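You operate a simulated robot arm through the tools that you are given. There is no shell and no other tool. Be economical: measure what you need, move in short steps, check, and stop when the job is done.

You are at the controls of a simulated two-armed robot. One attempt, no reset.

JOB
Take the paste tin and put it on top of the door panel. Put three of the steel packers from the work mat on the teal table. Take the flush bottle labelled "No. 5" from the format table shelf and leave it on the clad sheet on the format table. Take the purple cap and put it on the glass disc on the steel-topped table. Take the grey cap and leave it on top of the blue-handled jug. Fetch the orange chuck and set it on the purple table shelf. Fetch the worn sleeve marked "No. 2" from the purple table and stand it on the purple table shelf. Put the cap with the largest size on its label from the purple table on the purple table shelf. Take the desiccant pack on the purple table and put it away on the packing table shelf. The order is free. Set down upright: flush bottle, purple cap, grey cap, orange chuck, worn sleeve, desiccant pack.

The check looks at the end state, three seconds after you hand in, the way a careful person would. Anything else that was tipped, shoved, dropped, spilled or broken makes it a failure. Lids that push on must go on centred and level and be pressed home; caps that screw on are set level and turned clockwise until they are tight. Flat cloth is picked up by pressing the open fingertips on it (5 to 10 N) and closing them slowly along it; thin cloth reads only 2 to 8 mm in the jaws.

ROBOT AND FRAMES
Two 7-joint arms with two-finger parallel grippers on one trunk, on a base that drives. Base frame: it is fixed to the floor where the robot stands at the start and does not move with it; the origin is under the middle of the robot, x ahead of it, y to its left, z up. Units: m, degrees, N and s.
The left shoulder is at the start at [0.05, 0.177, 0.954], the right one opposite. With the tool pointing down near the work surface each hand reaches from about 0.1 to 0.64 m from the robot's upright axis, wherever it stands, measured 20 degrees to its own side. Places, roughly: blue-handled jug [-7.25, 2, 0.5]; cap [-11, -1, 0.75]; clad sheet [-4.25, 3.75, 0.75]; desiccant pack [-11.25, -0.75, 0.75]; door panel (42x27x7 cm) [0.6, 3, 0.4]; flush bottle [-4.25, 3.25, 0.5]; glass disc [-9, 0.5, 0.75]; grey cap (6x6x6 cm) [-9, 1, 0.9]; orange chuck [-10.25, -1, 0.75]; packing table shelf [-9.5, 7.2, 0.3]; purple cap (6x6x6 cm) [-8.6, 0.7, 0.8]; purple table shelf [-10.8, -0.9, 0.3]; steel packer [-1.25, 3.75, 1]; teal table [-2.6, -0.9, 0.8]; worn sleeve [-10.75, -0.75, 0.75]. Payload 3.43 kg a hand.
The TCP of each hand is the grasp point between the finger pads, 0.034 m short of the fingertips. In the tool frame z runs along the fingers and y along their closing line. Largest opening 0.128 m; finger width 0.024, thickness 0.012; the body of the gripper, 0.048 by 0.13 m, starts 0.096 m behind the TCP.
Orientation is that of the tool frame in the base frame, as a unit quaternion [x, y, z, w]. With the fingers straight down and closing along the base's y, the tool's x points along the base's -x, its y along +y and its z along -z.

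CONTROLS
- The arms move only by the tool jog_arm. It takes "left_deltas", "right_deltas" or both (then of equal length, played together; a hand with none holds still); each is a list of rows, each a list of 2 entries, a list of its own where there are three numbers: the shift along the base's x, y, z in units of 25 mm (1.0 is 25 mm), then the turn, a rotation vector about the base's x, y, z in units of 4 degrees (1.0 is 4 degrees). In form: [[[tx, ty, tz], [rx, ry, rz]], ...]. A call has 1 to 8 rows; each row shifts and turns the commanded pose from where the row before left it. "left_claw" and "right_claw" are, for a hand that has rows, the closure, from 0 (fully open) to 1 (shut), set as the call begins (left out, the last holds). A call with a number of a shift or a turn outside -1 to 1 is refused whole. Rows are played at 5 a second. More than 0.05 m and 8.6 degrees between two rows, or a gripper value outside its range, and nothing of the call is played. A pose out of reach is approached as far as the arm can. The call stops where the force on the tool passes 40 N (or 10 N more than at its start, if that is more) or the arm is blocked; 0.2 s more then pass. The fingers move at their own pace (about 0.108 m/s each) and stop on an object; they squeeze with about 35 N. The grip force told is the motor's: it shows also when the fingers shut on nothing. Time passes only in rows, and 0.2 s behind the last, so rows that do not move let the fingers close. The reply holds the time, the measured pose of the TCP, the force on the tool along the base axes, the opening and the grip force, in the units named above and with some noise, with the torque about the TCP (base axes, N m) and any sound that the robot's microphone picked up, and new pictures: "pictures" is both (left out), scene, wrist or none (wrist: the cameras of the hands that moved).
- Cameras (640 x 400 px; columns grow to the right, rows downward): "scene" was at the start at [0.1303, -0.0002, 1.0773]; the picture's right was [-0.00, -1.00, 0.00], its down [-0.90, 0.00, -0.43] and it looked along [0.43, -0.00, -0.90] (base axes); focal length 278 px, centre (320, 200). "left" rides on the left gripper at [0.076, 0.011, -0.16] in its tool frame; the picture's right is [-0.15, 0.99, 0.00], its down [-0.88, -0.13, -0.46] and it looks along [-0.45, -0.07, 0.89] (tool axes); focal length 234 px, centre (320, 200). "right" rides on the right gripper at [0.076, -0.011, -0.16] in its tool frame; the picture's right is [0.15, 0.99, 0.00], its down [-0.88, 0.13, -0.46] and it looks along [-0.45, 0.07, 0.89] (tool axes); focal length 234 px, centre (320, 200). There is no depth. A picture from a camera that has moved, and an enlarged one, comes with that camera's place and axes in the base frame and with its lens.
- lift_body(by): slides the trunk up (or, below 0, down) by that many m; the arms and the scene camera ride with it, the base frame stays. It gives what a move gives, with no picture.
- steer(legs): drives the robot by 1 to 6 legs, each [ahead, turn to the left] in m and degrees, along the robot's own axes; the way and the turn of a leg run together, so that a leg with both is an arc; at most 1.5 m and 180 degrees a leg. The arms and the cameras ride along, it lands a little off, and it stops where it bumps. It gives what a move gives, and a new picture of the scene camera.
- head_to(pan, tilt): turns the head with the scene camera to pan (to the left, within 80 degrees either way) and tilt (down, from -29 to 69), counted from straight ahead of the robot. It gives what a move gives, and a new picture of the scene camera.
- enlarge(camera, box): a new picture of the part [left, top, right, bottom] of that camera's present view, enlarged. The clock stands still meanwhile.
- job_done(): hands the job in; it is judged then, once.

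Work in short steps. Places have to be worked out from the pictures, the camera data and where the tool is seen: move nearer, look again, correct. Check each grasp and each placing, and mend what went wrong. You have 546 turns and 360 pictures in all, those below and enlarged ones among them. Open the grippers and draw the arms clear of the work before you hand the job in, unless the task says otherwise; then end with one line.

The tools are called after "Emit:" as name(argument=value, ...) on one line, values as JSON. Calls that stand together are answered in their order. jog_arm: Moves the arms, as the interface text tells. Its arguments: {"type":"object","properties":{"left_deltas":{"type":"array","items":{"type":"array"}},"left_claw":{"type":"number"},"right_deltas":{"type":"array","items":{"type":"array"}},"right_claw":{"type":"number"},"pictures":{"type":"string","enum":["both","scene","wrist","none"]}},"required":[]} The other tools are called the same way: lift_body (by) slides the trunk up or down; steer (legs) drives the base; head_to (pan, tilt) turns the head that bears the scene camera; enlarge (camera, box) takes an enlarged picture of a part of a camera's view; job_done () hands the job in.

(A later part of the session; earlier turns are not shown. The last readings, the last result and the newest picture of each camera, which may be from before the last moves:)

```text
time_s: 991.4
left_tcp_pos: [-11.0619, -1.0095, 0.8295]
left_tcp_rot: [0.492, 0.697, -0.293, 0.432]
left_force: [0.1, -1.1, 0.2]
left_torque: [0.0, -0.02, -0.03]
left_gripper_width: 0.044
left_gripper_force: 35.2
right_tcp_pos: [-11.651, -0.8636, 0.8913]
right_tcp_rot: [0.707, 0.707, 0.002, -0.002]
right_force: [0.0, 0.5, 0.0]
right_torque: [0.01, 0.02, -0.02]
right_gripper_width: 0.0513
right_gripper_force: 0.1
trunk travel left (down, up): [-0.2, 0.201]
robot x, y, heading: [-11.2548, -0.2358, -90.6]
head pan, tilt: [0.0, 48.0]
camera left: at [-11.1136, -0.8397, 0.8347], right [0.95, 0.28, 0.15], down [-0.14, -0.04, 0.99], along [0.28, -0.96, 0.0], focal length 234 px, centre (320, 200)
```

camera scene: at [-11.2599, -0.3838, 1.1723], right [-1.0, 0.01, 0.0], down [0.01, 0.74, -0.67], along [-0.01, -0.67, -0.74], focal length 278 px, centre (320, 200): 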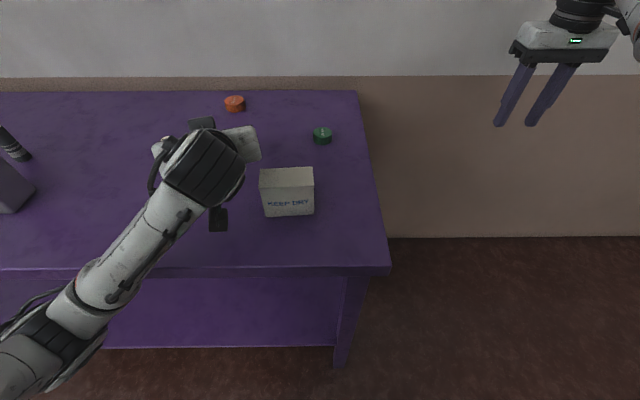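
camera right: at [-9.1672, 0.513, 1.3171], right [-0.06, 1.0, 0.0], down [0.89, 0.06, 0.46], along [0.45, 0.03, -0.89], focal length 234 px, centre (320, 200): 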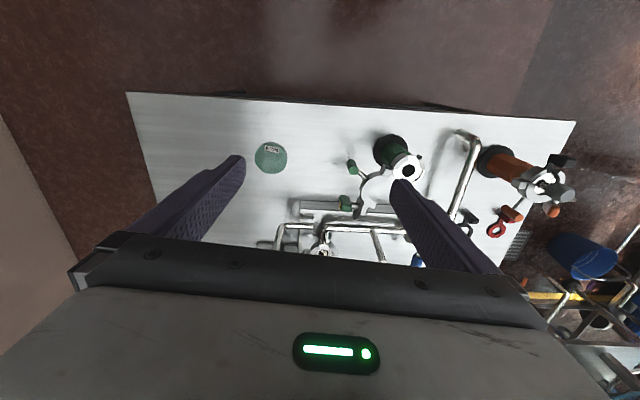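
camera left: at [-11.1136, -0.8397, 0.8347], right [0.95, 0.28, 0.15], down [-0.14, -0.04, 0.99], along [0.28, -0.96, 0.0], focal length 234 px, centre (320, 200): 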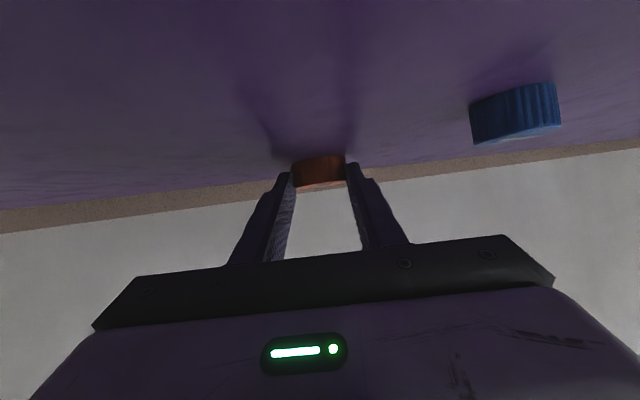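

Gripped (44 mm). I lift 12 cm, retract, and lower toward the shelf in front of the table.

Emit:
jog_arm(left_deltas=[[[0, 0, 0.8], [0, 0, 0]], [[0, 0, 1], [0, 0, 0]], [[0, 0, 1], [0, 0, 0]], [[0, 0, 1], [0, 0, 0]], [[0, 0, 1], [0, 0, 0]], [[-0.3, 0.9, 0], [0, 0, 0]], [[-0.3, 0.9, 0], [0, 0, 0]], [[-0.3, 0.9, 0], [0, 0, 0]]], pictures="none")

Emit:
jog_arm(left_deltas=[[[-0.3, 0.9, 0], [0, 0, 0]], [[-0.3, 0.9, 0], [0, 0, 0]], [[-0.3, 0.9, 0], [0, 0, 0]], [[0, 0.9, 0], [0, 0, 0]]], pictures="none")

Emit:
steer(legs=[[-0.5, 0]])

Emit:
lift_body(by=-0.199)

```text
time_s: 993.2
left_tcp_pos: [-11.0834, -0.9436, 0.9507]
left_tcp_rot: [0.491, 0.697, -0.293, 0.433]
left_force: [0.7, -0.4, 0.3]
left_torque: [-0.01, 0.02, 0.0]
left_gripper_width: 0.0442
left_gripper_force: 34.9
right_tcp_pos: [-11.6509, -0.8632, 0.8907]
right_tcp_rot: [0.707, 0.707, 0.002, -0.002]
right_force: [-0.9, 0.1, 0.5]
right_torque: [-0.01, 0.01, -0.03]
right_gripper_width: 0.0514
right_gripper_force: 0.1
trunk travel left (down, up): [-0.2, 0.201]
robot x, y, heading: [-11.2592, -0.2321, -90.7]
head pan, tilt: [0.0, 48.0]
```

```text
time_s: 994.4
left_tcp_pos: [-11.0752, -0.8559, 0.9455]
left_tcp_rot: [0.482, 0.697, -0.269, 0.458]
left_force: [0.2, 0.1, 0.0]
left_torque: [0.01, -0.05, -0.02]
left_gripper_width: 0.0443
left_gripper_force: 35.0
right_tcp_pos: [-11.6515, -0.8632, 0.8897]
right_tcp_rot: [0.707, 0.707, 0.003, -0.002]
right_force: [-0.6, -0.3, 0.9]
right_torque: [-0.03, 0.01, -0.02]
right_gripper_width: 0.051
right_gripper_force: 0.1
trunk travel left (down, up): [-0.2, 0.201]
robot x, y, heading: [-11.2569, -0.2352, -90.5]
head pan, tilt: [0.0, 48.0]
stopped in row 4 (left hand): the arm was blocked; the commanded pose is now the measured one
```

```text
time_s: 997.3
left_tcp_pos: [-11.0686, -0.3554, 0.9463]
left_tcp_rot: [0.481, 0.697, -0.27, 0.458]
left_force: [-0.3, -0.2, 0.1]
left_torque: [-0.04, 0.01, -0.05]
left_gripper_width: 0.0441
left_gripper_force: 35.6
right_tcp_pos: [-11.6447, -0.3653, 0.8923]
right_tcp_rot: [0.707, 0.707, 0.003, -0.002]
right_force: [-0.5, -0.1, 0.1]
right_torque: [0.01, -0.01, 0.02]
right_gripper_width: 0.0514
right_gripper_force: 0.0
trunk travel left (down, up): [-0.2, 0.201]
robot x, y, heading: [-11.2513, 0.2684, -90.7]
head pan, tilt: [0.0, 48.0]
camera scene: at [-11.2547, 0.1158, 1.1724], right [-1.0, 0.01, 0.0], down [0.01, 0.74, -0.67], along [-0.01, -0.67, -0.74], focal length 278 px, centre (320, 200)
```

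scene: 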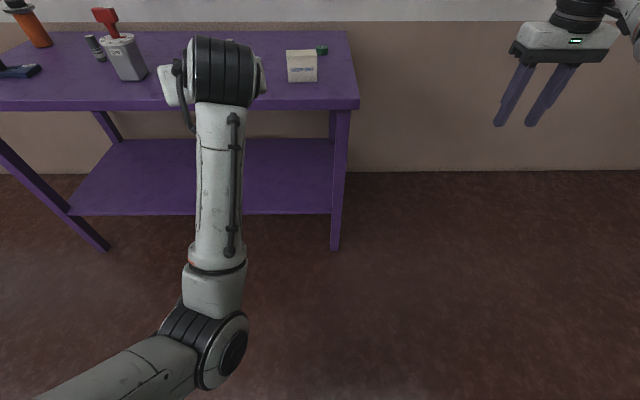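

```text
time_s: 999.5
left_tcp_pos: [-11.0687, -0.3563, 0.7478]
left_tcp_rot: [0.482, 0.697, -0.271, 0.457]
left_force: [0.1, -0.7, -0.6]
left_torque: [0.04, 0.04, 0.01]
left_gripper_width: 0.0441
left_gripper_force: 35.1
right_tcp_pos: [-11.6455, -0.3651, 0.6916]
right_tcp_rot: [0.707, 0.707, 0.003, -0.002]
right_force: [-0.7, 0.4, 1.1]
right_torque: [0.01, 0.03, 0.01]
right_gripper_width: 0.051
right_gripper_force: 0.0
trunk travel left (down, up): [-0.001, 0.4]
robot x, y, heading: [-11.2525, 0.2632, -90.6]
head pan, tilt: [0.0, 48.0]
```

I correct the small rotation picked up and lower to z≈0.40.

Emit:
jog_arm(left_deltas=[[[0, 0, -0.9], [0, 0.4, -0.35]], [[0, 0, -0.9], [0, 0.35, -0.35]], [[0, 0, -0.9], [0, 0, 0]], [[0, 0, -0.9], [0, 0, 0]], [[0, 0, -0.9], [0, 0, 0]], [[0, 0, -0.9], [0, 0, 0]], [[0, 0, -0.9], [0, 0, 0]], [[0, 0, -0.9], [0, 0, 0]]], pictures="none")

Emit:
jog_arm(left_deltas=[[[0, 0, -0.9], [0, 0, 0]], [[0, 0, -0.9], [0, 0, 0]], [[0, 0, -0.9], [0, 0, 0]], [[0, 0, -0.9], [0, 0, 0]], [[0, 0, -0.9], [0, 0, 0]], [[0, 0, -0.9], [0, 0, 0]], [[0, 0, -0.9], [0, 0, 0]]], pictures="none")

```text
time_s: 1001.3
left_tcp_pos: [-11.0539, -0.3904, 0.6588]
left_tcp_rot: [0.457, 0.669, -0.335, 0.481]
left_force: [-0.2, -0.4, 0.3]
left_torque: [0.02, 0.02, 0.02]
left_gripper_width: 0.0442
left_gripper_force: 35.3
right_tcp_pos: [-11.6455, -0.3648, 0.6919]
right_tcp_rot: [0.707, 0.707, 0.002, -0.003]
right_force: [-0.5, 1.1, 0.9]
right_torque: [0.02, 0.0, 0.0]
right_gripper_width: 0.0511
right_gripper_force: 0.1
trunk travel left (down, up): [-0.001, 0.4]
robot x, y, heading: [-11.2531, 0.2629, -90.5]
head pan, tilt: [0.0, 48.0]
stopped in row 8 (left hand): the arm was blocked; the commanded pose is now the measured one
```

```text
time_s: 1002.5
left_tcp_pos: [-11.0457, -0.4241, 0.6469]
left_tcp_rot: [0.422, 0.633, -0.378, 0.528]
left_force: [-0.1, 0.3, -0.1]
left_torque: [0.01, 0.01, 0.02]
left_gripper_width: 0.0447
left_gripper_force: 35.0
right_tcp_pos: [-11.6467, -0.3646, 0.6947]
right_tcp_rot: [0.706, 0.708, 0.001, 0.0]
right_force: [-0.9, 0.2, -0.1]
right_torque: [0.0, -0.01, 0.05]
right_gripper_width: 0.0512
right_gripper_force: 0.0
trunk travel left (down, up): [-0.001, 0.4]
robot x, y, heading: [-11.2523, 0.2623, -90.3]
head pan, tilt: [0.0, 48.0]
stopped in row 5 (left hand): the arm was blocked; the commanded pose is now the measured one
```

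The yawed, tilted pose hits a joint limit on the way down. I undo the yaw (the cap is round) and restore the 63° tilt.

Emit:
jog_arm(left_deltas=[[[0, 0, 0.3], [0.75, 0.02, -0.87]], [[0, 0, 0.3], [0.75, 0.02, -0.87]], [[0, 0, 0.3], [0.75, 0.02, -0.87]], [[0, 0, 0.3], [0.75, 0.02, -0.87]], [[0, 0, 0], [0.75, 0.02, -0.87]], [[0, 0, 0], [0.75, 0.02, -0.87]]], pictures="none")

Emit:
jog_arm(left_deltas=[[[0, 0, -0.8], [0, 0, 0]], [[0, 0, -0.8], [0, 0, 0]], [[0, 0, -0.8], [0, 0, 0]], [[0, 0, -0.8], [0, 0, 0]], [[0, 0, -0.8], [0, 0, 0]]], pictures="none")

```text
time_s: 1003.9
left_tcp_pos: [-11.043, -0.4229, 0.6701]
left_tcp_rot: [0.606, 0.602, -0.361, 0.373]
left_force: [0.1, -0.1, 0.9]
left_torque: [-0.01, 0.02, -0.01]
left_gripper_width: 0.0442
left_gripper_force: 35.1
right_tcp_pos: [-11.6458, -0.3649, 0.6931]
right_tcp_rot: [0.707, 0.707, 0.003, -0.001]
right_force: [0.9, 0.9, -0.1]
right_torque: [-0.02, 0.01, -0.02]
right_gripper_width: 0.0514
right_gripper_force: 0.0
trunk travel left (down, up): [-0.001, 0.4]
robot x, y, heading: [-11.2535, 0.2649, -90.4]
head pan, tilt: [0.0, 48.0]
```

```text
time_s: 1005.1
left_tcp_pos: [-11.0434, -0.4266, 0.5729]
left_tcp_rot: [0.606, 0.601, -0.363, 0.374]
left_force: [0.4, 0.2, 0.3]
left_torque: [0.01, 0.05, 0.02]
left_gripper_width: 0.0441
left_gripper_force: 34.9
right_tcp_pos: [-11.645, -0.3667, 0.6916]
right_tcp_rot: [0.707, 0.707, 0.002, -0.003]
right_force: [-0.4, 0.9, -0.4]
right_torque: [-0.01, -0.01, 0.01]
right_gripper_width: 0.0512
right_gripper_force: 0.1
trunk travel left (down, up): [-0.001, 0.4]
robot x, y, heading: [-11.2521, 0.2615, -90.5]
head pan, tilt: [0.0, 48.0]
```

Free again. I continue down to z≈0.40.

Emit:
jog_arm(left_deltas=[[[0, 0, -0.9], [0, 0, 0]], [[0, 0, -0.9], [0, 0, 0]], [[0, 0, -0.9], [0, 0, 0]], [[0, 0, -0.9], [0, 0, 0]], [[0, 0, -0.9], [0, 0, 0]], [[0, 0, -0.9], [0, 0, 0]], [[0, 0, -0.9], [0, 0, 0]], [[0, 0, -0.6], [0, 0, 0]]], pictures="none")

```text
time_s: 1007.1
left_tcp_pos: [-11.0444, -0.4618, 0.471]
left_tcp_rot: [0.585, 0.582, -0.394, 0.405]
left_force: [0.9, 0.5, 0.2]
left_torque: [0.05, -0.01, 0.04]
left_gripper_width: 0.0443
left_gripper_force: 34.8
right_tcp_pos: [-11.6461, -0.364, 0.7003]
right_tcp_rot: [0.707, 0.707, 0.001, 0.0]
right_force: [0.1, 0.6, 0.8]
right_torque: [0.04, 0.01, -0.01]
right_gripper_width: 0.0513
right_gripper_force: 0.0
trunk travel left (down, up): [-0.001, 0.4]
robot x, y, heading: [-11.2505, 0.2666, -90.2]
head pan, tilt: [0.0, 48.0]
stopped in row 8 (left hand): the arm was blocked; the commanded pose is now the measured one
```

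At 63° the elbow meets the base, so shelf work needs less tilt. The cap has no upright requirement; I reduce the tilt to about 38° and lower again.

Emit:
jog_arm(left_deltas=[[[0, 0.5, 0.8], [1, 0, 0]], [[0, 0.5, 0.8], [1, 0, 0]], [[0, 0.5, 0.8], [1, 0, 0]], [[0, 0.5, 0.5], [1, 0, 0]], [[0, 0.5, 0.5], [1, 0, 0]], [[0, 0.3, 0], [1, 0, 0]], [[0, 0, 0], [1, 0, 0]], [[0, 0, 0], [0.4, 0, 0]]], pictures="none")

Emit:
jog_arm(left_deltas=[[[0, 0, -0.9], [0, 0, 0]], [[0, 0, -0.9], [0, 0, 0]], [[0, 0, -0.9], [0, 0, 0]], [[0, 0, -0.9], [0, 0, 0]], [[0, 0, -0.9], [0, 0, 0]], [[0, 0, -0.9], [0, 0, 0]]], pictures="none")

```text
time_s: 1008.9
left_tcp_pos: [-11.0437, -0.3919, 0.5476]
left_tcp_rot: [0.669, 0.665, -0.229, 0.241]
left_force: [0.0, -0.1, 0.3]
left_torque: [0.0, 0.01, -0.04]
left_gripper_width: 0.0444
left_gripper_force: 35.4
right_tcp_pos: [-11.6452, -0.3651, 0.6932]
right_tcp_rot: [0.706, 0.708, 0.002, -0.002]
right_force: [-0.1, 0.4, 0.1]
right_torque: [0.02, 0.03, 0.0]
right_gripper_width: 0.0514
right_gripper_force: 0.1
trunk travel left (down, up): [-0.001, 0.4]
robot x, y, heading: [-11.2533, 0.2657, -90.4]
head pan, tilt: [0.0, 48.0]
```

```text
time_s: 1010.3
left_tcp_pos: [-11.0444, -0.3912, 0.4131]
left_tcp_rot: [0.669, 0.664, -0.229, 0.241]
left_force: [-0.8, -0.4, 0.6]
left_torque: [0.06, 0.02, 0.04]
left_gripper_width: 0.0445
left_gripper_force: 34.8
right_tcp_pos: [-11.6456, -0.3639, 0.692]
right_tcp_rot: [0.706, 0.708, 0.003, -0.003]
right_force: [-0.2, -1.0, -0.6]
right_torque: [0.0, -0.01, 0.0]
right_gripper_width: 0.0513
right_gripper_force: 0.1
trunk travel left (down, up): [-0.001, 0.4]
robot x, y, heading: [-11.2504, 0.2652, -90.5]
head pan, tilt: [0.0, 48.0]
```

Good. I drive forward 0.31 m so the cap is over the shelf.

Emit:
steer(legs=[[0.32, 0]])

Emit:
jog_arm(left_deltas=[[[0, 0, -0.5], [0, 0, 0]], [[0, 0, -0.5], [0, 0, 0]], [[0, 0, -0.3], [0, 0, 0]], [[0, 0, -0.2], [0, 0, 0]]], pictures="wrist")

```text
time_s: 1012.5
left_tcp_pos: [-11.0454, -0.7136, 0.4137]
left_tcp_rot: [0.669, 0.665, -0.229, 0.241]
left_force: [0.2, -0.5, -0.6]
left_torque: [0.02, -0.03, -0.01]
left_gripper_width: 0.0445
left_gripper_force: 34.9
right_tcp_pos: [-11.6459, -0.6883, 0.692]
right_tcp_rot: [0.706, 0.708, 0.002, -0.002]
right_force: [0.5, -0.3, 0.2]
right_torque: [0.03, 0.01, 0.01]
right_gripper_width: 0.0509
right_gripper_force: 0.0
trunk travel left (down, up): [-0.001, 0.4]
robot x, y, heading: [-11.2535, -0.0579, -90.5]
head pan, tilt: [0.0, 48.0]
camera scene: at [-11.2568, -0.2067, 0.9734], right [-1.0, 0.01, 0.0], down [0.0, 0.74, -0.67], along [0.0, -0.67, -0.74], focal length 278 px, centre (320, 200)
```

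scene: 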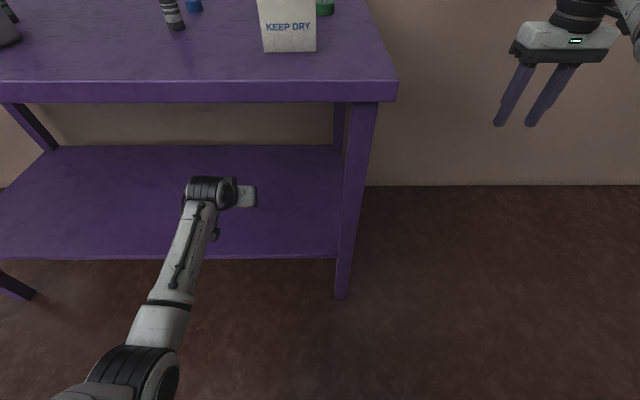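

```text
time_s: 1013.5
left_tcp_pos: [-11.0452, -0.7146, 0.376]
left_tcp_rot: [0.669, 0.664, -0.23, 0.241]
left_force: [0.0, 0.2, 0.9]
left_torque: [0.02, 0.0, 0.01]
left_gripper_width: 0.0445
left_gripper_force: 35.1
right_tcp_pos: [-11.6465, -0.6879, 0.693]
right_tcp_rot: [0.706, 0.708, 0.002, -0.003]
right_force: [0.3, 0.2, 0.2]
right_torque: [0.03, -0.01, 0.0]
right_gripper_width: 0.0513
right_gripper_force: 0.0
trunk travel left (down, up): [-0.001, 0.4]
robot x, y, heading: [-11.2505, -0.054, -90.7]
head pan, tilt: [0.0, 48.0]
camera left: at [-11.0368, -0.5541, 0.4525], right [0.99, -0.11, 0.11], down [-0.15, -0.4, 0.91], along [-0.06, -0.91, -0.41], focal length 234 px, centre (320, 200)
```

left: 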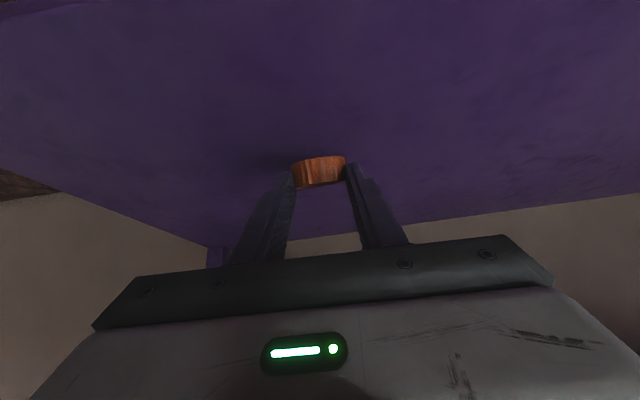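

Still above the shelf. I keep lowering in small steps until contact.

Emit:
jog_arm(left_deltas=[[[0, 0, -0.3], [0, 0, 0]], [[0, 0, -0.3], [0, 0, 0]], [[0, 0, -0.3], [0, 0, 0]]], pictures="none")

Emit:
jog_arm(left_deltas=[[[0, 0, -0.2], [0, 0, 0]], [[0, 0, -0.2], [0, 0, 0]]], pictures="none")

```text
time_s: 1014.3
left_tcp_pos: [-11.0449, -0.7135, 0.3533]
left_tcp_rot: [0.669, 0.665, -0.229, 0.241]
left_force: [-0.4, -0.3, 0.0]
left_torque: [0.0, -0.01, 0.01]
left_gripper_width: 0.0444
left_gripper_force: 35.0
right_tcp_pos: [-11.6457, -0.6878, 0.6924]
right_tcp_rot: [0.705, 0.709, 0.002, -0.001]
right_force: [0.3, 0.5, -0.3]
right_torque: [0.02, 0.04, 0.02]
right_gripper_width: 0.0511
right_gripper_force: 0.0
trunk travel left (down, up): [-0.001, 0.4]
robot x, y, heading: [-11.2557, -0.0548, -90.4]
head pan, tilt: [0.0, 48.0]
```

```text
time_s: 1014.9
left_tcp_pos: [-11.046, -0.7174, 0.3493]
left_tcp_rot: [0.667, 0.664, -0.233, 0.246]
left_force: [0.6, 4.9, 16.0]
left_torque: [-0.45, -0.02, 0.04]
left_gripper_width: 0.0442
left_gripper_force: 35.1
right_tcp_pos: [-11.6455, -0.6879, 0.6928]
right_tcp_rot: [0.705, 0.709, 0.001, 0.0]
right_force: [-0.4, 1.2, -0.3]
right_torque: [-0.02, 0.0, 0.0]
right_gripper_width: 0.0513
right_gripper_force: 0.1
trunk travel left (down, up): [-0.001, 0.4]
robot x, y, heading: [-11.2557, -0.0529, -90.4]
head pan, tilt: [0.0, 48.0]
```

Contact (16 N). I release; the cap settles flat from about a 25° tilt. Then I withdraw.

Emit:
jog_arm(left_deltas=[[[0, 0, 0.1], [0, 0, 0]], [[0, 0, 0], [0, 0, 0]], [[0, 0, 0], [0, 0, 0]], [[0, 0.5, 0.4], [0, 0, 0]], [[0, 0.7, 0.6], [0, 0, 0]], [[0, 0.7, 0.7], [0, 0, 0]]], left_claw=0.3, pictures="wrist")

```text
time_s: 1016.4
left_tcp_pos: [-11.046, -0.7306, 0.4806]
left_tcp_rot: [0.645, 0.647, -0.283, 0.291]
left_force: [0.1, 0.2, 0.4]
left_torque: [0.11, 0.0, -0.03]
left_gripper_width: 0.0898
left_gripper_force: 0.1
right_tcp_pos: [-11.6459, -0.6905, 0.6881]
right_tcp_rot: [0.706, 0.709, 0.004, -0.002]
right_force: [0.0, 0.7, -0.5]
right_torque: [0.02, -0.04, 0.01]
right_gripper_width: 0.0512
right_gripper_force: 0.0
trunk travel left (down, up): [-0.001, 0.4]
robot x, y, heading: [-11.2535, -0.0555, -90.6]
head pan, tilt: [0.0, 48.0]
stopped in row 6 (left hand): the arm was blocked; the commanded pose is now the measured one
camera left: at [-11.0373, -0.5606, 0.531], right [0.99, -0.09, 0.12], down [-0.14, -0.25, 0.96], along [-0.06, -0.96, -0.26], focal length 234 px, centre (320, 200)
```

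left: 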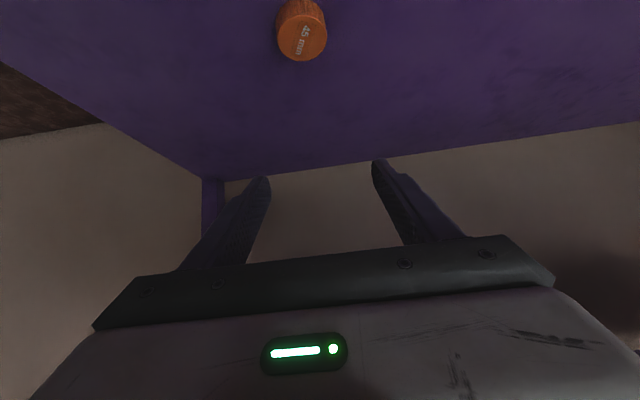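

The cap lies flat on the shelf. Next the No. 2 sleeve (≈(-10.647, -0.836), standing 0.80–0.88). I back out, raise the trunk 0.32 m, set 38° tilt with −18° yaw (to clear the gauge device), and move east.

Emit:
steer(legs=[[-0.45, 0], [0, 90.5], [0.53, 0], [0, -90]])

Emit:
lift_body(by=0.32)

Emit:
jog_arm(left_deltas=[[[0, 0, 0.8], [0.8, 0, 0]], [[0, 0, 0.8], [0.8, 0, 0]], [[0, 0, 0.8], [0.7, 0, 0]], [[0, 0, 0.5], [0, 0, -0.9]], [[0, 0, 0.5], [0, 0, -0.9]], [[0, 0, 0.4], [0, 0, -0.9]], [[0, 0, 0.4], [0, 0, -0.9]], [[0, 0, 0.4], [0, 0, -0.9]]], left_claw=0.45, pictures="none")

```text
time_s: 1029.5
left_tcp_pos: [-10.4964, -0.2745, 0.4776]
left_tcp_rot: [0.642, 0.653, -0.277, 0.292]
left_force: [0.1, 0.1, -1.0]
left_torque: [-0.07, -0.03, 0.02]
left_gripper_width: 0.0897
left_gripper_force: 0.0
right_tcp_pos: [-11.0983, -0.2434, 0.6894]
right_tcp_rot: [0.7, 0.714, 0.004, -0.003]
right_force: [-0.1, 1.0, 0.8]
right_torque: [-0.07, -0.01, -0.04]
right_gripper_width: 0.051
right_gripper_force: 0.1
trunk travel left (down, up): [-0.001, 0.4]
robot x, y, heading: [-10.7166, 0.3957, -89.4]
head pan, tilt: [0.0, 48.0]
camera scene: at [-10.7166, 0.243, 0.973], right [-1.0, -0.01, 0.0], down [-0.01, 0.75, -0.67], along [0.01, -0.67, -0.75], focal length 278 px, centre (320, 200)
```

scene: 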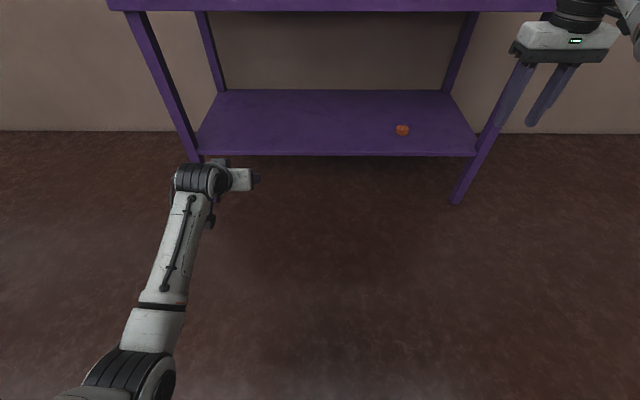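

```text
time_s: 1032.7
left_tcp_pos: [-10.4963, -0.2717, 0.7997]
left_tcp_rot: [0.642, 0.652, -0.278, 0.293]
left_force: [-0.3, -0.2, 0.0]
left_torque: [0.01, 0.02, -0.01]
left_gripper_width: 0.0894
left_gripper_force: 0.0
right_tcp_pos: [-11.0973, -0.2427, 1.0123]
right_tcp_rot: [0.7, 0.714, 0.002, -0.002]
right_force: [-0.2, -0.1, -0.4]
right_torque: [-0.01, 0.01, 0.02]
right_gripper_width: 0.0511
right_gripper_force: 0.1
trunk travel left (down, up): [-0.321, 0.08]
robot x, y, heading: [-10.7179, 0.3931, -89.7]
head pan, tilt: [0.0, 48.0]
```

```text
time_s: 1034.5
left_tcp_pos: [-10.4971, -0.2711, 0.9146]
left_tcp_rot: [0.76, 0.56, -0.262, 0.202]
left_force: [-0.5, 0.2, 0.7]
left_torque: [-0.02, -0.02, 0.01]
left_gripper_width: 0.0706
left_gripper_force: 0.1
right_tcp_pos: [-11.0974, -0.2436, 1.0121]
right_tcp_rot: [0.7, 0.714, 0.003, -0.003]
right_force: [-0.6, -0.4, -0.6]
right_torque: [0.01, 0.02, 0.04]
right_gripper_width: 0.051
right_gripper_force: 0.1
trunk travel left (down, up): [-0.321, 0.08]
robot x, y, heading: [-10.7136, 0.3936, -89.4]
head pan, tilt: [0.0, 48.0]
```

I raise to z≈1.03, shift the hand to x≈-10.647, and drive in so it hangs above the sleeve.

Emit:
jog_arm(left_deltas=[[[-0.8, 0, 0.6], [0, 0, 0]], [[-0.8, 0, 0.6], [0, 0, 0]], [[-0.8, 0, 0.6], [0, 0, 0]], [[-0.8, 0, 0.6], [0, 0, 0]], [[-0.8, 0, 0.6], [0, 0, 0]], [[-0.8, 0, 0.6], [0, 0, 0]], [[-0.8, 0, 0.6], [0, 0, 0]], [[-0.4, 0, 0.4], [0, 0, 0]]], pictures="none")

Emit:
steer(legs=[[0.56, -0.8]])

Emit:
jog_arm(left_deltas=[[[0, 0, 0], [0, 0, 0]]], pictures="wrist")

```text
time_s: 1036.3
left_tcp_pos: [-10.6453, -0.272, 1.0303]
left_tcp_rot: [0.76, 0.56, -0.261, 0.202]
left_force: [-0.7, -0.2, -1.1]
left_torque: [0.0, -0.02, 0.0]
left_gripper_width: 0.0704
left_gripper_force: 0.1
right_tcp_pos: [-11.0975, -0.2427, 1.0122]
right_tcp_rot: [0.699, 0.715, 0.003, -0.002]
right_force: [0.1, 0.8, -0.1]
right_torque: [-0.01, -0.05, -0.01]
right_gripper_width: 0.0513
right_gripper_force: 0.0
trunk travel left (down, up): [-0.321, 0.08]
robot x, y, heading: [-10.7174, 0.3973, -89.3]
head pan, tilt: [0.0, 48.0]
```

```text
time_s: 1039.5
left_tcp_pos: [-10.6544, -0.8314, 1.0296]
left_tcp_rot: [0.764, 0.554, -0.261, 0.2]
left_force: [-0.5, -0.9, -0.7]
left_torque: [0.0, 0.01, 0.04]
left_gripper_width: 0.0706
left_gripper_force: 0.1
right_tcp_pos: [-11.104, -0.7954, 1.0118]
right_tcp_rot: [0.706, 0.708, 0.003, -0.002]
right_force: [0.3, -0.3, 0.9]
right_torque: [-0.01, 0.0, 0.02]
right_gripper_width: 0.0513
right_gripper_force: 0.0
trunk travel left (down, up): [-0.321, 0.08]
robot x, y, heading: [-10.7149, -0.1669, -90.2]
head pan, tilt: [0.0, 48.0]
camera scene: at [-10.717, -0.3132, 1.2933], right [-1.0, 0.0, 0.0], down [0.0, 0.74, -0.67], along [0.0, -0.67, -0.74], focal length 278 px, centre (320, 200)
```

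scene: 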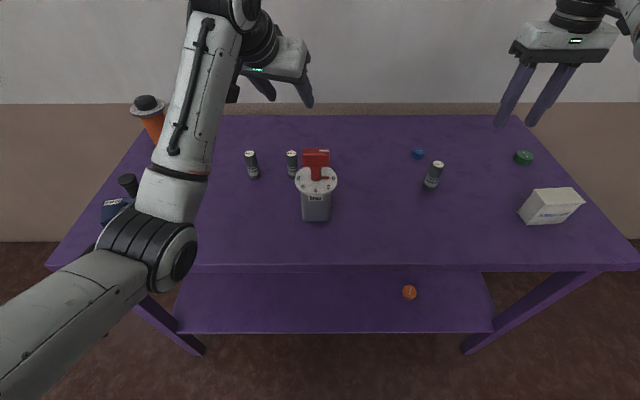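

```text
time_s: 1039.9
left_tcp_pos: [-10.6549, -0.8311, 1.0292]
left_tcp_rot: [0.764, 0.554, -0.262, 0.2]
left_force: [0.6, -0.3, 0.2]
left_torque: [0.02, 0.0, 0.0]
left_gripper_width: 0.0704
left_gripper_force: 0.0
right_tcp_pos: [-11.1042, -0.7963, 1.0119]
right_tcp_rot: [0.705, 0.709, 0.002, -0.003]
right_force: [0.0, 0.5, 0.4]
right_torque: [0.0, -0.02, -0.03]
right_gripper_width: 0.0512
right_gripper_force: 0.0
trunk travel left (down, up): [-0.321, 0.08]
robot x, y, heading: [-10.7141, -0.1612, -90.1]
head pan, tilt: [0.0, 48.0]
camera left: at [-10.5977, -0.6822, 1.1074], right [0.91, -0.41, 0.11], down [-0.26, -0.34, 0.9], along [-0.33, -0.85, -0.42], focal length 234 px, centre (320, 200)
```

left: 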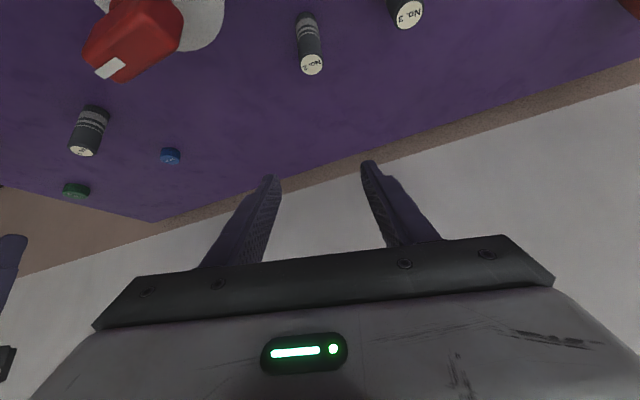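

The wrist view confirms the sleeve axis at (-10.648, -0.837). I correct and descend to z≈0.848.

Emit:
jog_arm(left_deltas=[[[0.28, -0.24, 0], [0, 0, 0]], [[0, 0, -1], [0, 0, 0]], [[0, 0, -1], [0, 0, 0]], [[0, 0, -1], [0, 0, 0]], [[0, 0, -1], [0, 0, 0]], [[0, 0, -1], [0, 0, 0]], [[0, 0, -1], [0, 0, 0]], [[0, 0, -1], [0, 0, 0]]], pictures="none")

Emit:
jog_arm(left_deltas=[[[0, 0, -0.25], [0, 0, 0]]], pictures="wrist")

```text
time_s: 1041.7
left_tcp_pos: [-10.6476, -0.837, 0.8551]
left_tcp_rot: [0.764, 0.555, -0.261, 0.2]
left_force: [-0.1, 0.3, -1.0]
left_torque: [0.01, 0.03, 0.0]
left_gripper_width: 0.0703
left_gripper_force: 0.0
right_tcp_pos: [-11.105, -0.7951, 1.0123]
right_tcp_rot: [0.706, 0.708, 0.003, -0.002]
right_force: [0.7, 0.3, 0.1]
right_torque: [0.02, -0.01, -0.01]
right_gripper_width: 0.0508
right_gripper_force: 0.0
trunk travel left (down, up): [-0.321, 0.08]
robot x, y, heading: [-10.7159, -0.1625, -90.2]
head pan, tilt: [0.0, 48.0]
```

```text
time_s: 1042.1
left_tcp_pos: [-10.6472, -0.8367, 0.849]
left_tcp_rot: [0.764, 0.555, -0.262, 0.201]
left_force: [-0.3, 0.0, 0.0]
left_torque: [0.01, -0.01, -0.01]
left_gripper_width: 0.0705
left_gripper_force: 0.1
right_tcp_pos: [-11.1047, -0.7949, 1.0119]
right_tcp_rot: [0.705, 0.709, 0.002, -0.003]
right_force: [0.6, -0.9, 0.4]
right_torque: [0.01, -0.01, 0.0]
right_gripper_width: 0.0513
right_gripper_force: 0.1
trunk travel left (down, up): [-0.321, 0.08]
robot x, y, heading: [-10.7167, -0.1652, -90.0]
head pan, tilt: [0.0, 48.0]
camera left: at [-10.5908, -0.688, 0.9261], right [0.91, -0.41, 0.11], down [-0.26, -0.34, 0.9], along [-0.33, -0.85, -0.42], focal length 234 px, centre (320, 200)
```

left: 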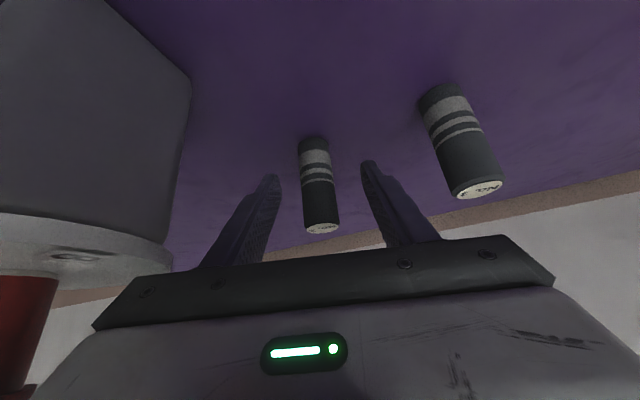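

The sleeve is centred between the pads. I close and lift.

Emit:
jog_arm(left_deltas=[[[0, 0, 0], [0, 0, 0]], [[0, 0, 0], [0, 0, 0]], [[0, 0, 0], [0, 0, 0]]], left_claw=1, pictures="none")

Emit:
jog_arm(left_deltas=[[[0, 0, 0.5], [0, 0, 0]], [[0, 0, 1], [0, 0, 0]], [[0, 0, 1], [0, 0, 0]], [[0, 0, 1], [0, 0, 0]], [[0, 0, 1], [0, 0, 0]], [[0, 0, 1], [0, 0, 0]], [[0, 0, 1], [0, 0, 0]]], pictures="none")

```text
time_s: 1042.9
left_tcp_pos: [-10.647, -0.8366, 0.848]
left_tcp_rot: [0.764, 0.555, -0.262, 0.2]
left_force: [-0.7, 0.6, 0.2]
left_torque: [0.02, 0.06, 0.0]
left_gripper_width: 0.0249
left_gripper_force: 34.8
right_tcp_pos: [-11.1052, -0.7959, 1.0134]
right_tcp_rot: [0.705, 0.709, 0.002, -0.003]
right_force: [0.5, -0.8, -0.1]
right_torque: [0.0, 0.02, -0.04]
right_gripper_width: 0.0511
right_gripper_force: 0.0
trunk travel left (down, up): [-0.321, 0.08]
robot x, y, heading: [-10.7159, -0.162, -90.2]
head pan, tilt: [0.0, 48.0]
```

```text
time_s: 1044.5
left_tcp_pos: [-10.6485, -0.837, 1.0126]
left_tcp_rot: [0.764, 0.555, -0.262, 0.201]
left_force: [0.2, 0.0, -1.3]
left_torque: [0.01, 0.04, 0.03]
left_gripper_width: 0.0252
left_gripper_force: 35.0
right_tcp_pos: [-11.1047, -0.7962, 1.011]
right_tcp_rot: [0.705, 0.709, 0.003, -0.002]
right_force: [-0.1, 0.0, -0.6]
right_torque: [0.0, -0.01, -0.03]
right_gripper_width: 0.0513
right_gripper_force: 0.1
trunk travel left (down, up): [-0.321, 0.08]
robot x, y, heading: [-10.7117, -0.163, -89.9]
head pan, tilt: [0.0, 48.0]
```

Gripped (25 mm) and lifted. I raise the trunk a little, back off, and move west to the shelf-placing spot.

Emit:
lift_body(by=0.05)

Emit:
steer(legs=[[-0.5, 0], [0, -90], [0.43, 0], [0, 90]])

Emit:
lift_body(by=-0.37)

Emit:
jog_arm(left_deltas=[[[0.8, 0, -0.5], [0, 0, 0.9]], [[0.8, 0, -0.5], [0, 0, 0.9]], [[0.8, 0, -0.5], [0, 0, 0.9]], [[0.8, 0, -0.5], [0, 0, 0.9]], [[0.8, 0, -0.5], [0, 0, 0.9]], [[0.8, 0, -0.8], [0, 0, 0]], [[0.8, 0, -0.8], [0, 0, 0]], [[0, 0, -0.8], [0, 0, 0]]], pictures="none")

```text
time_s: 1045.4
left_tcp_pos: [-10.6483, -0.8371, 1.06]
left_tcp_rot: [0.764, 0.555, -0.262, 0.2]
left_force: [-0.4, -1.2, -0.3]
left_torque: [0.01, 0.01, 0.0]
left_gripper_width: 0.025
left_gripper_force: 34.8
right_tcp_pos: [-11.1043, -0.7953, 1.062]
right_tcp_rot: [0.705, 0.709, 0.003, -0.002]
right_force: [0.5, -0.5, -0.5]
right_torque: [0.03, -0.04, 0.02]
right_gripper_width: 0.0513
right_gripper_force: 0.1
trunk travel left (down, up): [-0.371, 0.03]
robot x, y, heading: [-10.7171, -0.1615, -90.3]
head pan, tilt: [0.0, 48.0]
```

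```text
time_s: 1058.2
left_tcp_pos: [-11.0766, -0.3306, 1.0605]
left_tcp_rot: [0.764, 0.555, -0.261, 0.2]
left_force: [-0.5, 0.9, 0.3]
left_torque: [0.0, -0.03, 0.01]
left_gripper_width: 0.0248
left_gripper_force: 35.2
right_tcp_pos: [-11.5339, -0.2904, 1.0626]
right_tcp_rot: [0.705, 0.709, 0.001, -0.002]
right_force: [-0.3, -0.2, -0.7]
right_torque: [0.0, 0.03, -0.01]
right_gripper_width: 0.0512
right_gripper_force: 0.1
trunk travel left (down, up): [-0.371, 0.03]
robot x, y, heading: [-11.1436, 0.3411, -90.2]
head pan, tilt: [0.0, 48.0]
camera scene: at [-11.1463, 0.1925, 1.3434], right [-1.0, 0.0, 0.0], down [0.0, 0.74, -0.67], along [0.0, -0.67, -0.74], focal length 278 px, centre (320, 200)
```

scene: 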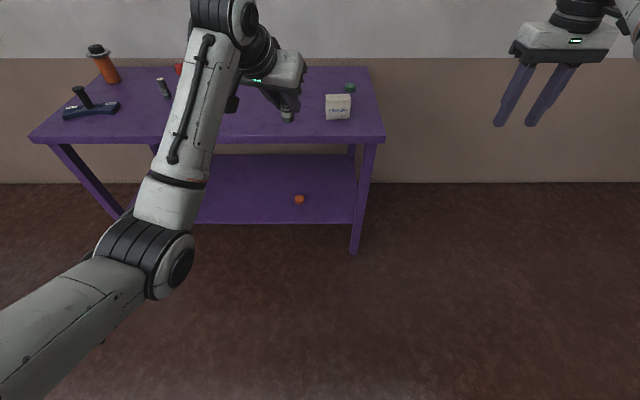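

```text
time_s: 1061.8
left_tcp_pos: [-11.0767, -0.33, 0.6914]
left_tcp_rot: [0.763, 0.556, -0.261, 0.201]
left_force: [0.1, 0.8, 0.3]
left_torque: [0.03, 0.03, -0.03]
left_gripper_width: 0.0249
left_gripper_force: 34.9
right_tcp_pos: [-11.533, -0.2902, 0.6915]
right_tcp_rot: [0.705, 0.71, 0.003, -0.002]
right_force: [-0.3, -0.1, 0.1]
right_torque: [-0.01, -0.04, 0.03]
right_gripper_width: 0.0514
right_gripper_force: 0.0
trunk travel left (down, up): [-0.001, 0.4]
robot x, y, heading: [-11.1454, 0.3434, -90.0]
head pan, tilt: [0.0, 48.0]
```

```text
time_s: 1063.6
left_tcp_pos: [-10.9364, -0.3314, 0.568]
left_tcp_rot: [0.667, 0.668, -0.227, 0.239]
left_force: [-0.1, 0.1, -0.9]
left_torque: [-0.04, -0.04, -0.03]
left_gripper_width: 0.025
left_gripper_force: 35.7
right_tcp_pos: [-11.5323, -0.2913, 0.6935]
right_tcp_rot: [0.704, 0.71, 0.002, -0.003]
right_force: [-0.1, 0.4, -0.1]
right_torque: [0.02, -0.01, 0.01]
right_gripper_width: 0.0512
right_gripper_force: 0.1
trunk travel left (down, up): [-0.001, 0.4]
robot x, y, heading: [-11.1444, 0.3431, -90.4]
head pan, tilt: [0.0, 48.0]
```

I lower to z≈0.42 and drive in over the shelf.

Emit:
jog_arm(left_deltas=[[[0, 0, -1], [0, 0, 0]], [[0, 0, -1], [0, 0, 0]], [[0, 0, -1], [0, 0, 0]], [[0, 0, -1], [0, 0, 0]], [[0, 0, -1], [0, 0, 0]], [[0, 0, -0.8], [0, 0, 0]]], pictures="none")

Emit:
steer(legs=[[0.41, 0]])

Emit:
jog_arm(left_deltas=[[[0, 0, -0.8], [0, 0, 0]], [[0, 0, -0.8], [0, 0, 0]], [[0, 0, -0.5], [0, 0, 0]]], pictures="none")

```text
time_s: 1065.0
left_tcp_pos: [-10.9365, -0.3307, 0.4238]
left_tcp_rot: [0.667, 0.669, -0.227, 0.239]
left_force: [-1.5, -0.3, -1.0]
left_torque: [0.03, -0.02, 0.0]
left_gripper_width: 0.0249
left_gripper_force: 34.8
right_tcp_pos: [-11.533, -0.2905, 0.6923]
right_tcp_rot: [0.705, 0.709, 0.003, -0.003]
right_force: [-0.3, -1.0, 0.2]
right_torque: [-0.05, 0.0, 0.0]
right_gripper_width: 0.0512
right_gripper_force: 0.2
trunk travel left (down, up): [-0.001, 0.4]
robot x, y, heading: [-11.1465, 0.3438, -90.1]
head pan, tilt: [0.0, 48.0]
```

```text
time_s: 1067.6
left_tcp_pos: [-10.9383, -0.7408, 0.4251]
left_tcp_rot: [0.666, 0.668, -0.228, 0.24]
left_force: [0.3, -0.2, 0.0]
left_torque: [0.03, 0.01, -0.01]
left_gripper_width: 0.0248
left_gripper_force: 34.9
right_tcp_pos: [-11.5349, -0.7024, 0.6919]
right_tcp_rot: [0.704, 0.711, 0.003, -0.003]
right_force: [0.1, -0.8, 0.1]
right_torque: [0.05, 0.0, 0.01]
right_gripper_width: 0.0512
right_gripper_force: 0.1
trunk travel left (down, up): [-0.001, 0.4]
robot x, y, heading: [-11.1443, -0.0666, -90.2]
head pan, tilt: [0.0, 48.0]
camera scene: at [-11.1473, -0.2182, 0.9734], right [-1.0, 0.0, 0.0], down [0.0, 0.74, -0.67], along [0.0, -0.67, -0.74], focal length 278 px, centre (320, 200)
```

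scene: 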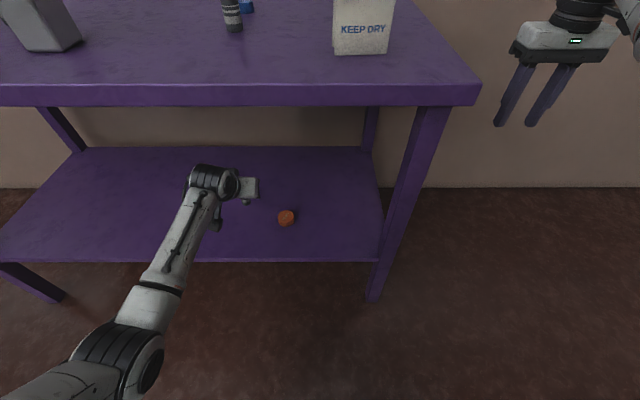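

```text
time_s: 1068.4
left_tcp_pos: [-10.9366, -0.7416, 0.3701]
left_tcp_rot: [0.666, 0.668, -0.227, 0.239]
left_force: [0.0, 0.6, -1.1]
left_torque: [-0.03, 0.02, -0.02]
left_gripper_width: 0.0249
left_gripper_force: 35.4
right_tcp_pos: [-11.5338, -0.7008, 0.6917]
right_tcp_rot: [0.704, 0.71, 0.002, -0.003]
right_force: [0.4, -0.5, 0.2]
right_torque: [0.0, 0.0, -0.01]
right_gripper_width: 0.0512
right_gripper_force: 0.1
trunk travel left (down, up): [-0.001, 0.4]
robot x, y, heading: [-11.1449, -0.0675, -90.0]
head pan, tilt: [0.0, 48.0]
```

Emit:
jog_arm(left_deltas=[[[0, 0, -0.3], [0, 0, 0]], [[0, 0, -0.2], [0, 0, 0]], [[0, 0, -0.2], [0, 0, 0]]], pictures="none")

Emit:
jog_arm(left_deltas=[[[0, 0, -0.15], [0, 0, 0]], [[0, 0, 0], [0, 0, 0]]], pictures="none")

```text
time_s: 1069.2
left_tcp_pos: [-10.9382, -0.742, 0.3535]
left_tcp_rot: [0.667, 0.668, -0.227, 0.24]
left_force: [0.4, -0.5, -0.2]
left_torque: [0.01, -0.02, 0.02]
left_gripper_width: 0.025
left_gripper_force: 35.1
right_tcp_pos: [-11.5351, -0.7014, 0.6925]
right_tcp_rot: [0.704, 0.71, 0.002, -0.002]
right_force: [0.0, 0.1, -0.2]
right_torque: [0.0, 0.02, 0.03]
right_gripper_width: 0.0512
right_gripper_force: 0.0
trunk travel left (down, up): [-0.001, 0.4]
robot x, y, heading: [-11.1474, -0.067, -90.4]
head pan, tilt: [0.0, 48.0]
```

```text
time_s: 1069.8
left_tcp_pos: [-10.9384, -0.74, 0.3503]
left_tcp_rot: [0.667, 0.668, -0.228, 0.239]
left_force: [-0.2, 0.6, -0.2]
left_torque: [0.0, -0.01, -0.03]
left_gripper_width: 0.025
left_gripper_force: 34.8
right_tcp_pos: [-11.5347, -0.7033, 0.692]
right_tcp_rot: [0.704, 0.71, 0.002, -0.002]
right_force: [0.0, -0.2, 0.0]
right_torque: [0.02, -0.01, 0.02]
right_gripper_width: 0.0511
right_gripper_force: 0.0
trunk travel left (down, up): [-0.001, 0.4]
robot x, y, heading: [-11.1458, -0.0666, -90.2]
head pan, tilt: [0.0, 48.0]
```

Emit:
jog_arm(left_deltas=[[[0, 0, -0.12], [0, 0, 0]], [[0, 0, -0.12], [0, 0, 0]]], pictures="none")

Emit:
jog_arm(left_deltas=[[[0, 0, -0.12], [0, 0, 0]], [[0, 0, 0], [0, 0, 0]]], pictures="none")

```text
time_s: 1070.4
left_tcp_pos: [-10.9366, -0.7418, 0.3487]
left_tcp_rot: [0.666, 0.668, -0.229, 0.242]
left_force: [1.1, 16.0, 22.3]
left_torque: [0.74, 0.07, -0.15]
left_gripper_width: 0.0249
left_gripper_force: 34.9
right_tcp_pos: [-11.5332, -0.7009, 0.6938]
right_tcp_rot: [0.704, 0.71, 0.001, -0.001]
right_force: [-0.2, -0.1, 0.2]
right_torque: [0.01, -0.01, 0.03]
right_gripper_width: 0.0509
right_gripper_force: 0.1
trunk travel left (down, up): [-0.001, 0.4]
robot x, y, heading: [-11.1446, -0.0679, -89.9]
head pan, tilt: [0.0, 48.0]
```

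```text
time_s: 1071.0
left_tcp_pos: [-10.9382, -0.7446, 0.3474]
left_tcp_rot: [0.665, 0.666, -0.232, 0.244]
left_force: [2.6, 12.1, 30.1]
left_torque: [0.36, 0.04, -0.03]
left_gripper_width: 0.0249
left_gripper_force: 34.7
right_tcp_pos: [-11.5347, -0.7004, 0.6947]
right_tcp_rot: [0.704, 0.71, 0.002, -0.001]
right_force: [1.0, 0.1, -0.7]
right_torque: [-0.02, -0.03, 0.03]
right_gripper_width: 0.0512
right_gripper_force: 0.1
trunk travel left (down, up): [-0.001, 0.4]
robot x, y, heading: [-11.1429, -0.0742, -90.1]
head pan, tilt: [0.0, 48.0]
```

Firm contact; I ease off 5 mm, then open and check.

Emit:
jog_arm(left_deltas=[[[0, 0.05, 0.2], [0, 0, 0]], [[0, 0, 0], [0, 0, 0]]], pictures="none")

Emit:
jog_arm(left_deltas=[[[0, 0, 0], [0, 0, 0]], [[0, 0, 0], [0, 0, 0]]], left_claw=0.5, pictures="wrist")

```text
time_s: 1071.6
left_tcp_pos: [-10.9398, -0.7418, 0.3476]
left_tcp_rot: [0.666, 0.667, -0.229, 0.24]
left_force: [-0.6, -8.8, 10.0]
left_torque: [-0.56, 0.08, 0.09]
left_gripper_width: 0.0245
left_gripper_force: 35.2
right_tcp_pos: [-11.5338, -0.7016, 0.6925]
right_tcp_rot: [0.704, 0.71, 0.002, -0.002]
right_force: [-0.4, 0.4, -0.5]
right_torque: [0.01, 0.02, 0.03]
right_gripper_width: 0.0514
right_gripper_force: 0.1
trunk travel left (down, up): [-0.001, 0.4]
robot x, y, heading: [-11.1428, -0.0718, -90.0]
head pan, tilt: [0.0, 48.0]
```

```text
time_s: 1072.2
left_tcp_pos: [-10.9375, -0.7387, 0.344]
left_tcp_rot: [0.667, 0.669, -0.226, 0.24]
left_force: [-0.3, 0.0, 0.8]
left_torque: [0.0, 0.0, 0.0]
left_gripper_width: 0.0639
left_gripper_force: 0.0
right_tcp_pos: [-11.5342, -0.7016, 0.6911]
right_tcp_rot: [0.704, 0.71, 0.003, -0.002]
right_force: [0.0, 0.8, 0.8]
right_torque: [0.01, 0.03, 0.02]
right_gripper_width: 0.0512
right_gripper_force: 0.2
trunk travel left (down, up): [-0.001, 0.4]
robot x, y, heading: [-11.146, -0.0663, -90.0]
head pan, tilt: [0.0, 48.0]
camera left: at [-10.9303, -0.5803, 0.4229], right [0.99, -0.11, 0.11], down [-0.14, -0.41, 0.9], along [-0.05, -0.91, -0.42], focal length 234 px, centre (320, 200)
```

left: 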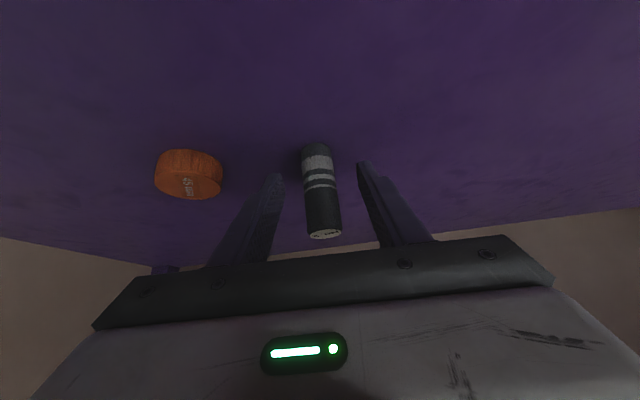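

The sleeve stands upright beside the cap. I back straight out and set up for the chuck (≈(-10.262, -0.977), body 0.80–0.90 under a flange).

Emit:
steer(legs=[[-0.43, 0], [0, 90], [0.7, 0], [0, -90]])

Emit:
lift_body(by=0.32)

Emit:
jog_arm(left_deltas=[[[0, 0, 1], [0, 0, 0]], [[0, 0, 1], [0, 0, 0]], [[0, 0, 1], [0, 0, 0]], [[0, 0, 1], [0, 0, 0]], [[0, 0, 1], [0, 0, 0]], [[0, 0, 1], [0, 0, 0]], [[0, 0, 1], [0, 0, 0]], [[0, 0, 1], [0, 0, 0]]], left_claw=0.15, pictures="none")

Emit:
jog_arm(left_deltas=[[[0, 0, 1], [0, 0, 0]], [[0, 0, 1], [0, 0, 0]], [[0, 0, 1], [0, 0, 0]], [[0, 0, 1], [0, 0, 0]], [[0, 0, 1], [0, 0, 0]], [[0, 0, 1], [0, 0, 0]]], pictures="none")

```text
time_s: 1085.9
left_tcp_pos: [-10.2198, -0.2953, 0.3455]
left_tcp_rot: [0.659, 0.676, -0.224, 0.242]
left_force: [-0.8, -0.3, 1.0]
left_torque: [0.01, 0.01, -0.01]
left_gripper_width: 0.064
left_gripper_force: 0.0
right_tcp_pos: [-10.8176, -0.272, 0.6918]
right_tcp_rot: [0.695, 0.719, 0.002, -0.002]
right_force: [-0.8, 0.6, -0.6]
right_torque: [-0.01, 0.02, 0.02]
right_gripper_width: 0.0512
right_gripper_force: 0.0
trunk travel left (down, up): [-0.001, 0.4]
robot x, y, heading: [-10.4418, 0.3707, -88.7]
head pan, tilt: [0.0, 48.0]
camera scene: at [-10.4428, 0.2211, 0.9734], right [-1.0, -0.02, 0.0], down [-0.02, 0.74, -0.67], along [0.02, -0.67, -0.74], focal length 278 px, centre (320, 200)
```

scene: 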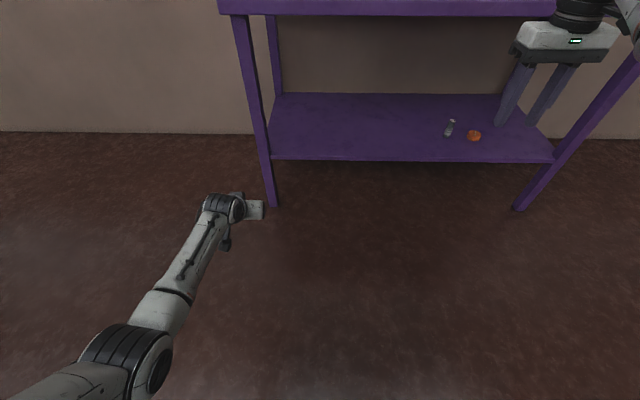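

```text
time_s: 1089.1
left_tcp_pos: [-10.2204, -0.2961, 0.6661]
left_tcp_rot: [0.658, 0.677, -0.224, 0.243]
left_force: [-1.5, -0.7, 0.4]
left_torque: [0.03, 0.0, -0.01]
left_gripper_width: 0.0641
left_gripper_force: 0.0
right_tcp_pos: [-10.8177, -0.2719, 1.0114]
right_tcp_rot: [0.695, 0.719, 0.002, -0.002]
right_force: [0.2, -0.4, -0.2]
right_torque: [-0.01, 0.0, -0.02]
right_gripper_width: 0.0512
right_gripper_force: 0.1
trunk travel left (down, up): [-0.321, 0.08]
robot x, y, heading: [-10.4453, 0.3685, -88.7]
head pan, tilt: [0.0, 48.0]
```

```text
time_s: 1090.9
left_tcp_pos: [-10.22, -0.2958, 0.8668]
left_tcp_rot: [0.659, 0.676, -0.225, 0.243]
left_force: [-0.6, 0.2, 0.3]
left_torque: [0.0, 0.02, 0.01]
left_gripper_width: 0.1087
left_gripper_force: 0.1
right_tcp_pos: [-10.8173, -0.2714, 1.0114]
right_tcp_rot: [0.695, 0.719, 0.003, -0.003]
right_force: [-0.2, -0.3, -0.4]
right_torque: [-0.01, 0.0, -0.01]
right_gripper_width: 0.0512
right_gripper_force: 0.0
trunk travel left (down, up): [-0.321, 0.08]
robot x, y, heading: [-10.4453, 0.3694, -88.8]
head pan, tilt: [0.0, 48.0]
```

```text
time_s: 1092.3
left_tcp_pos: [-10.2185, -0.2949, 1.0167]
left_tcp_rot: [0.658, 0.676, -0.224, 0.242]
left_force: [-0.2, -1.0, 0.4]
left_torque: [-0.01, -0.01, 0.02]
left_gripper_width: 0.1091
left_gripper_force: 0.1
right_tcp_pos: [-10.8177, -0.2715, 1.0123]
right_tcp_rot: [0.695, 0.719, 0.002, -0.004]
right_force: [-0.2, 0.2, 0.7]
right_torque: [0.03, 0.02, 0.0]
right_gripper_width: 0.0513
right_gripper_force: 0.0
trunk travel left (down, up): [-0.321, 0.08]
robot x, y, heading: [-10.4442, 0.3674, -88.4]
head pan, tilt: [0.0, 48.0]
```

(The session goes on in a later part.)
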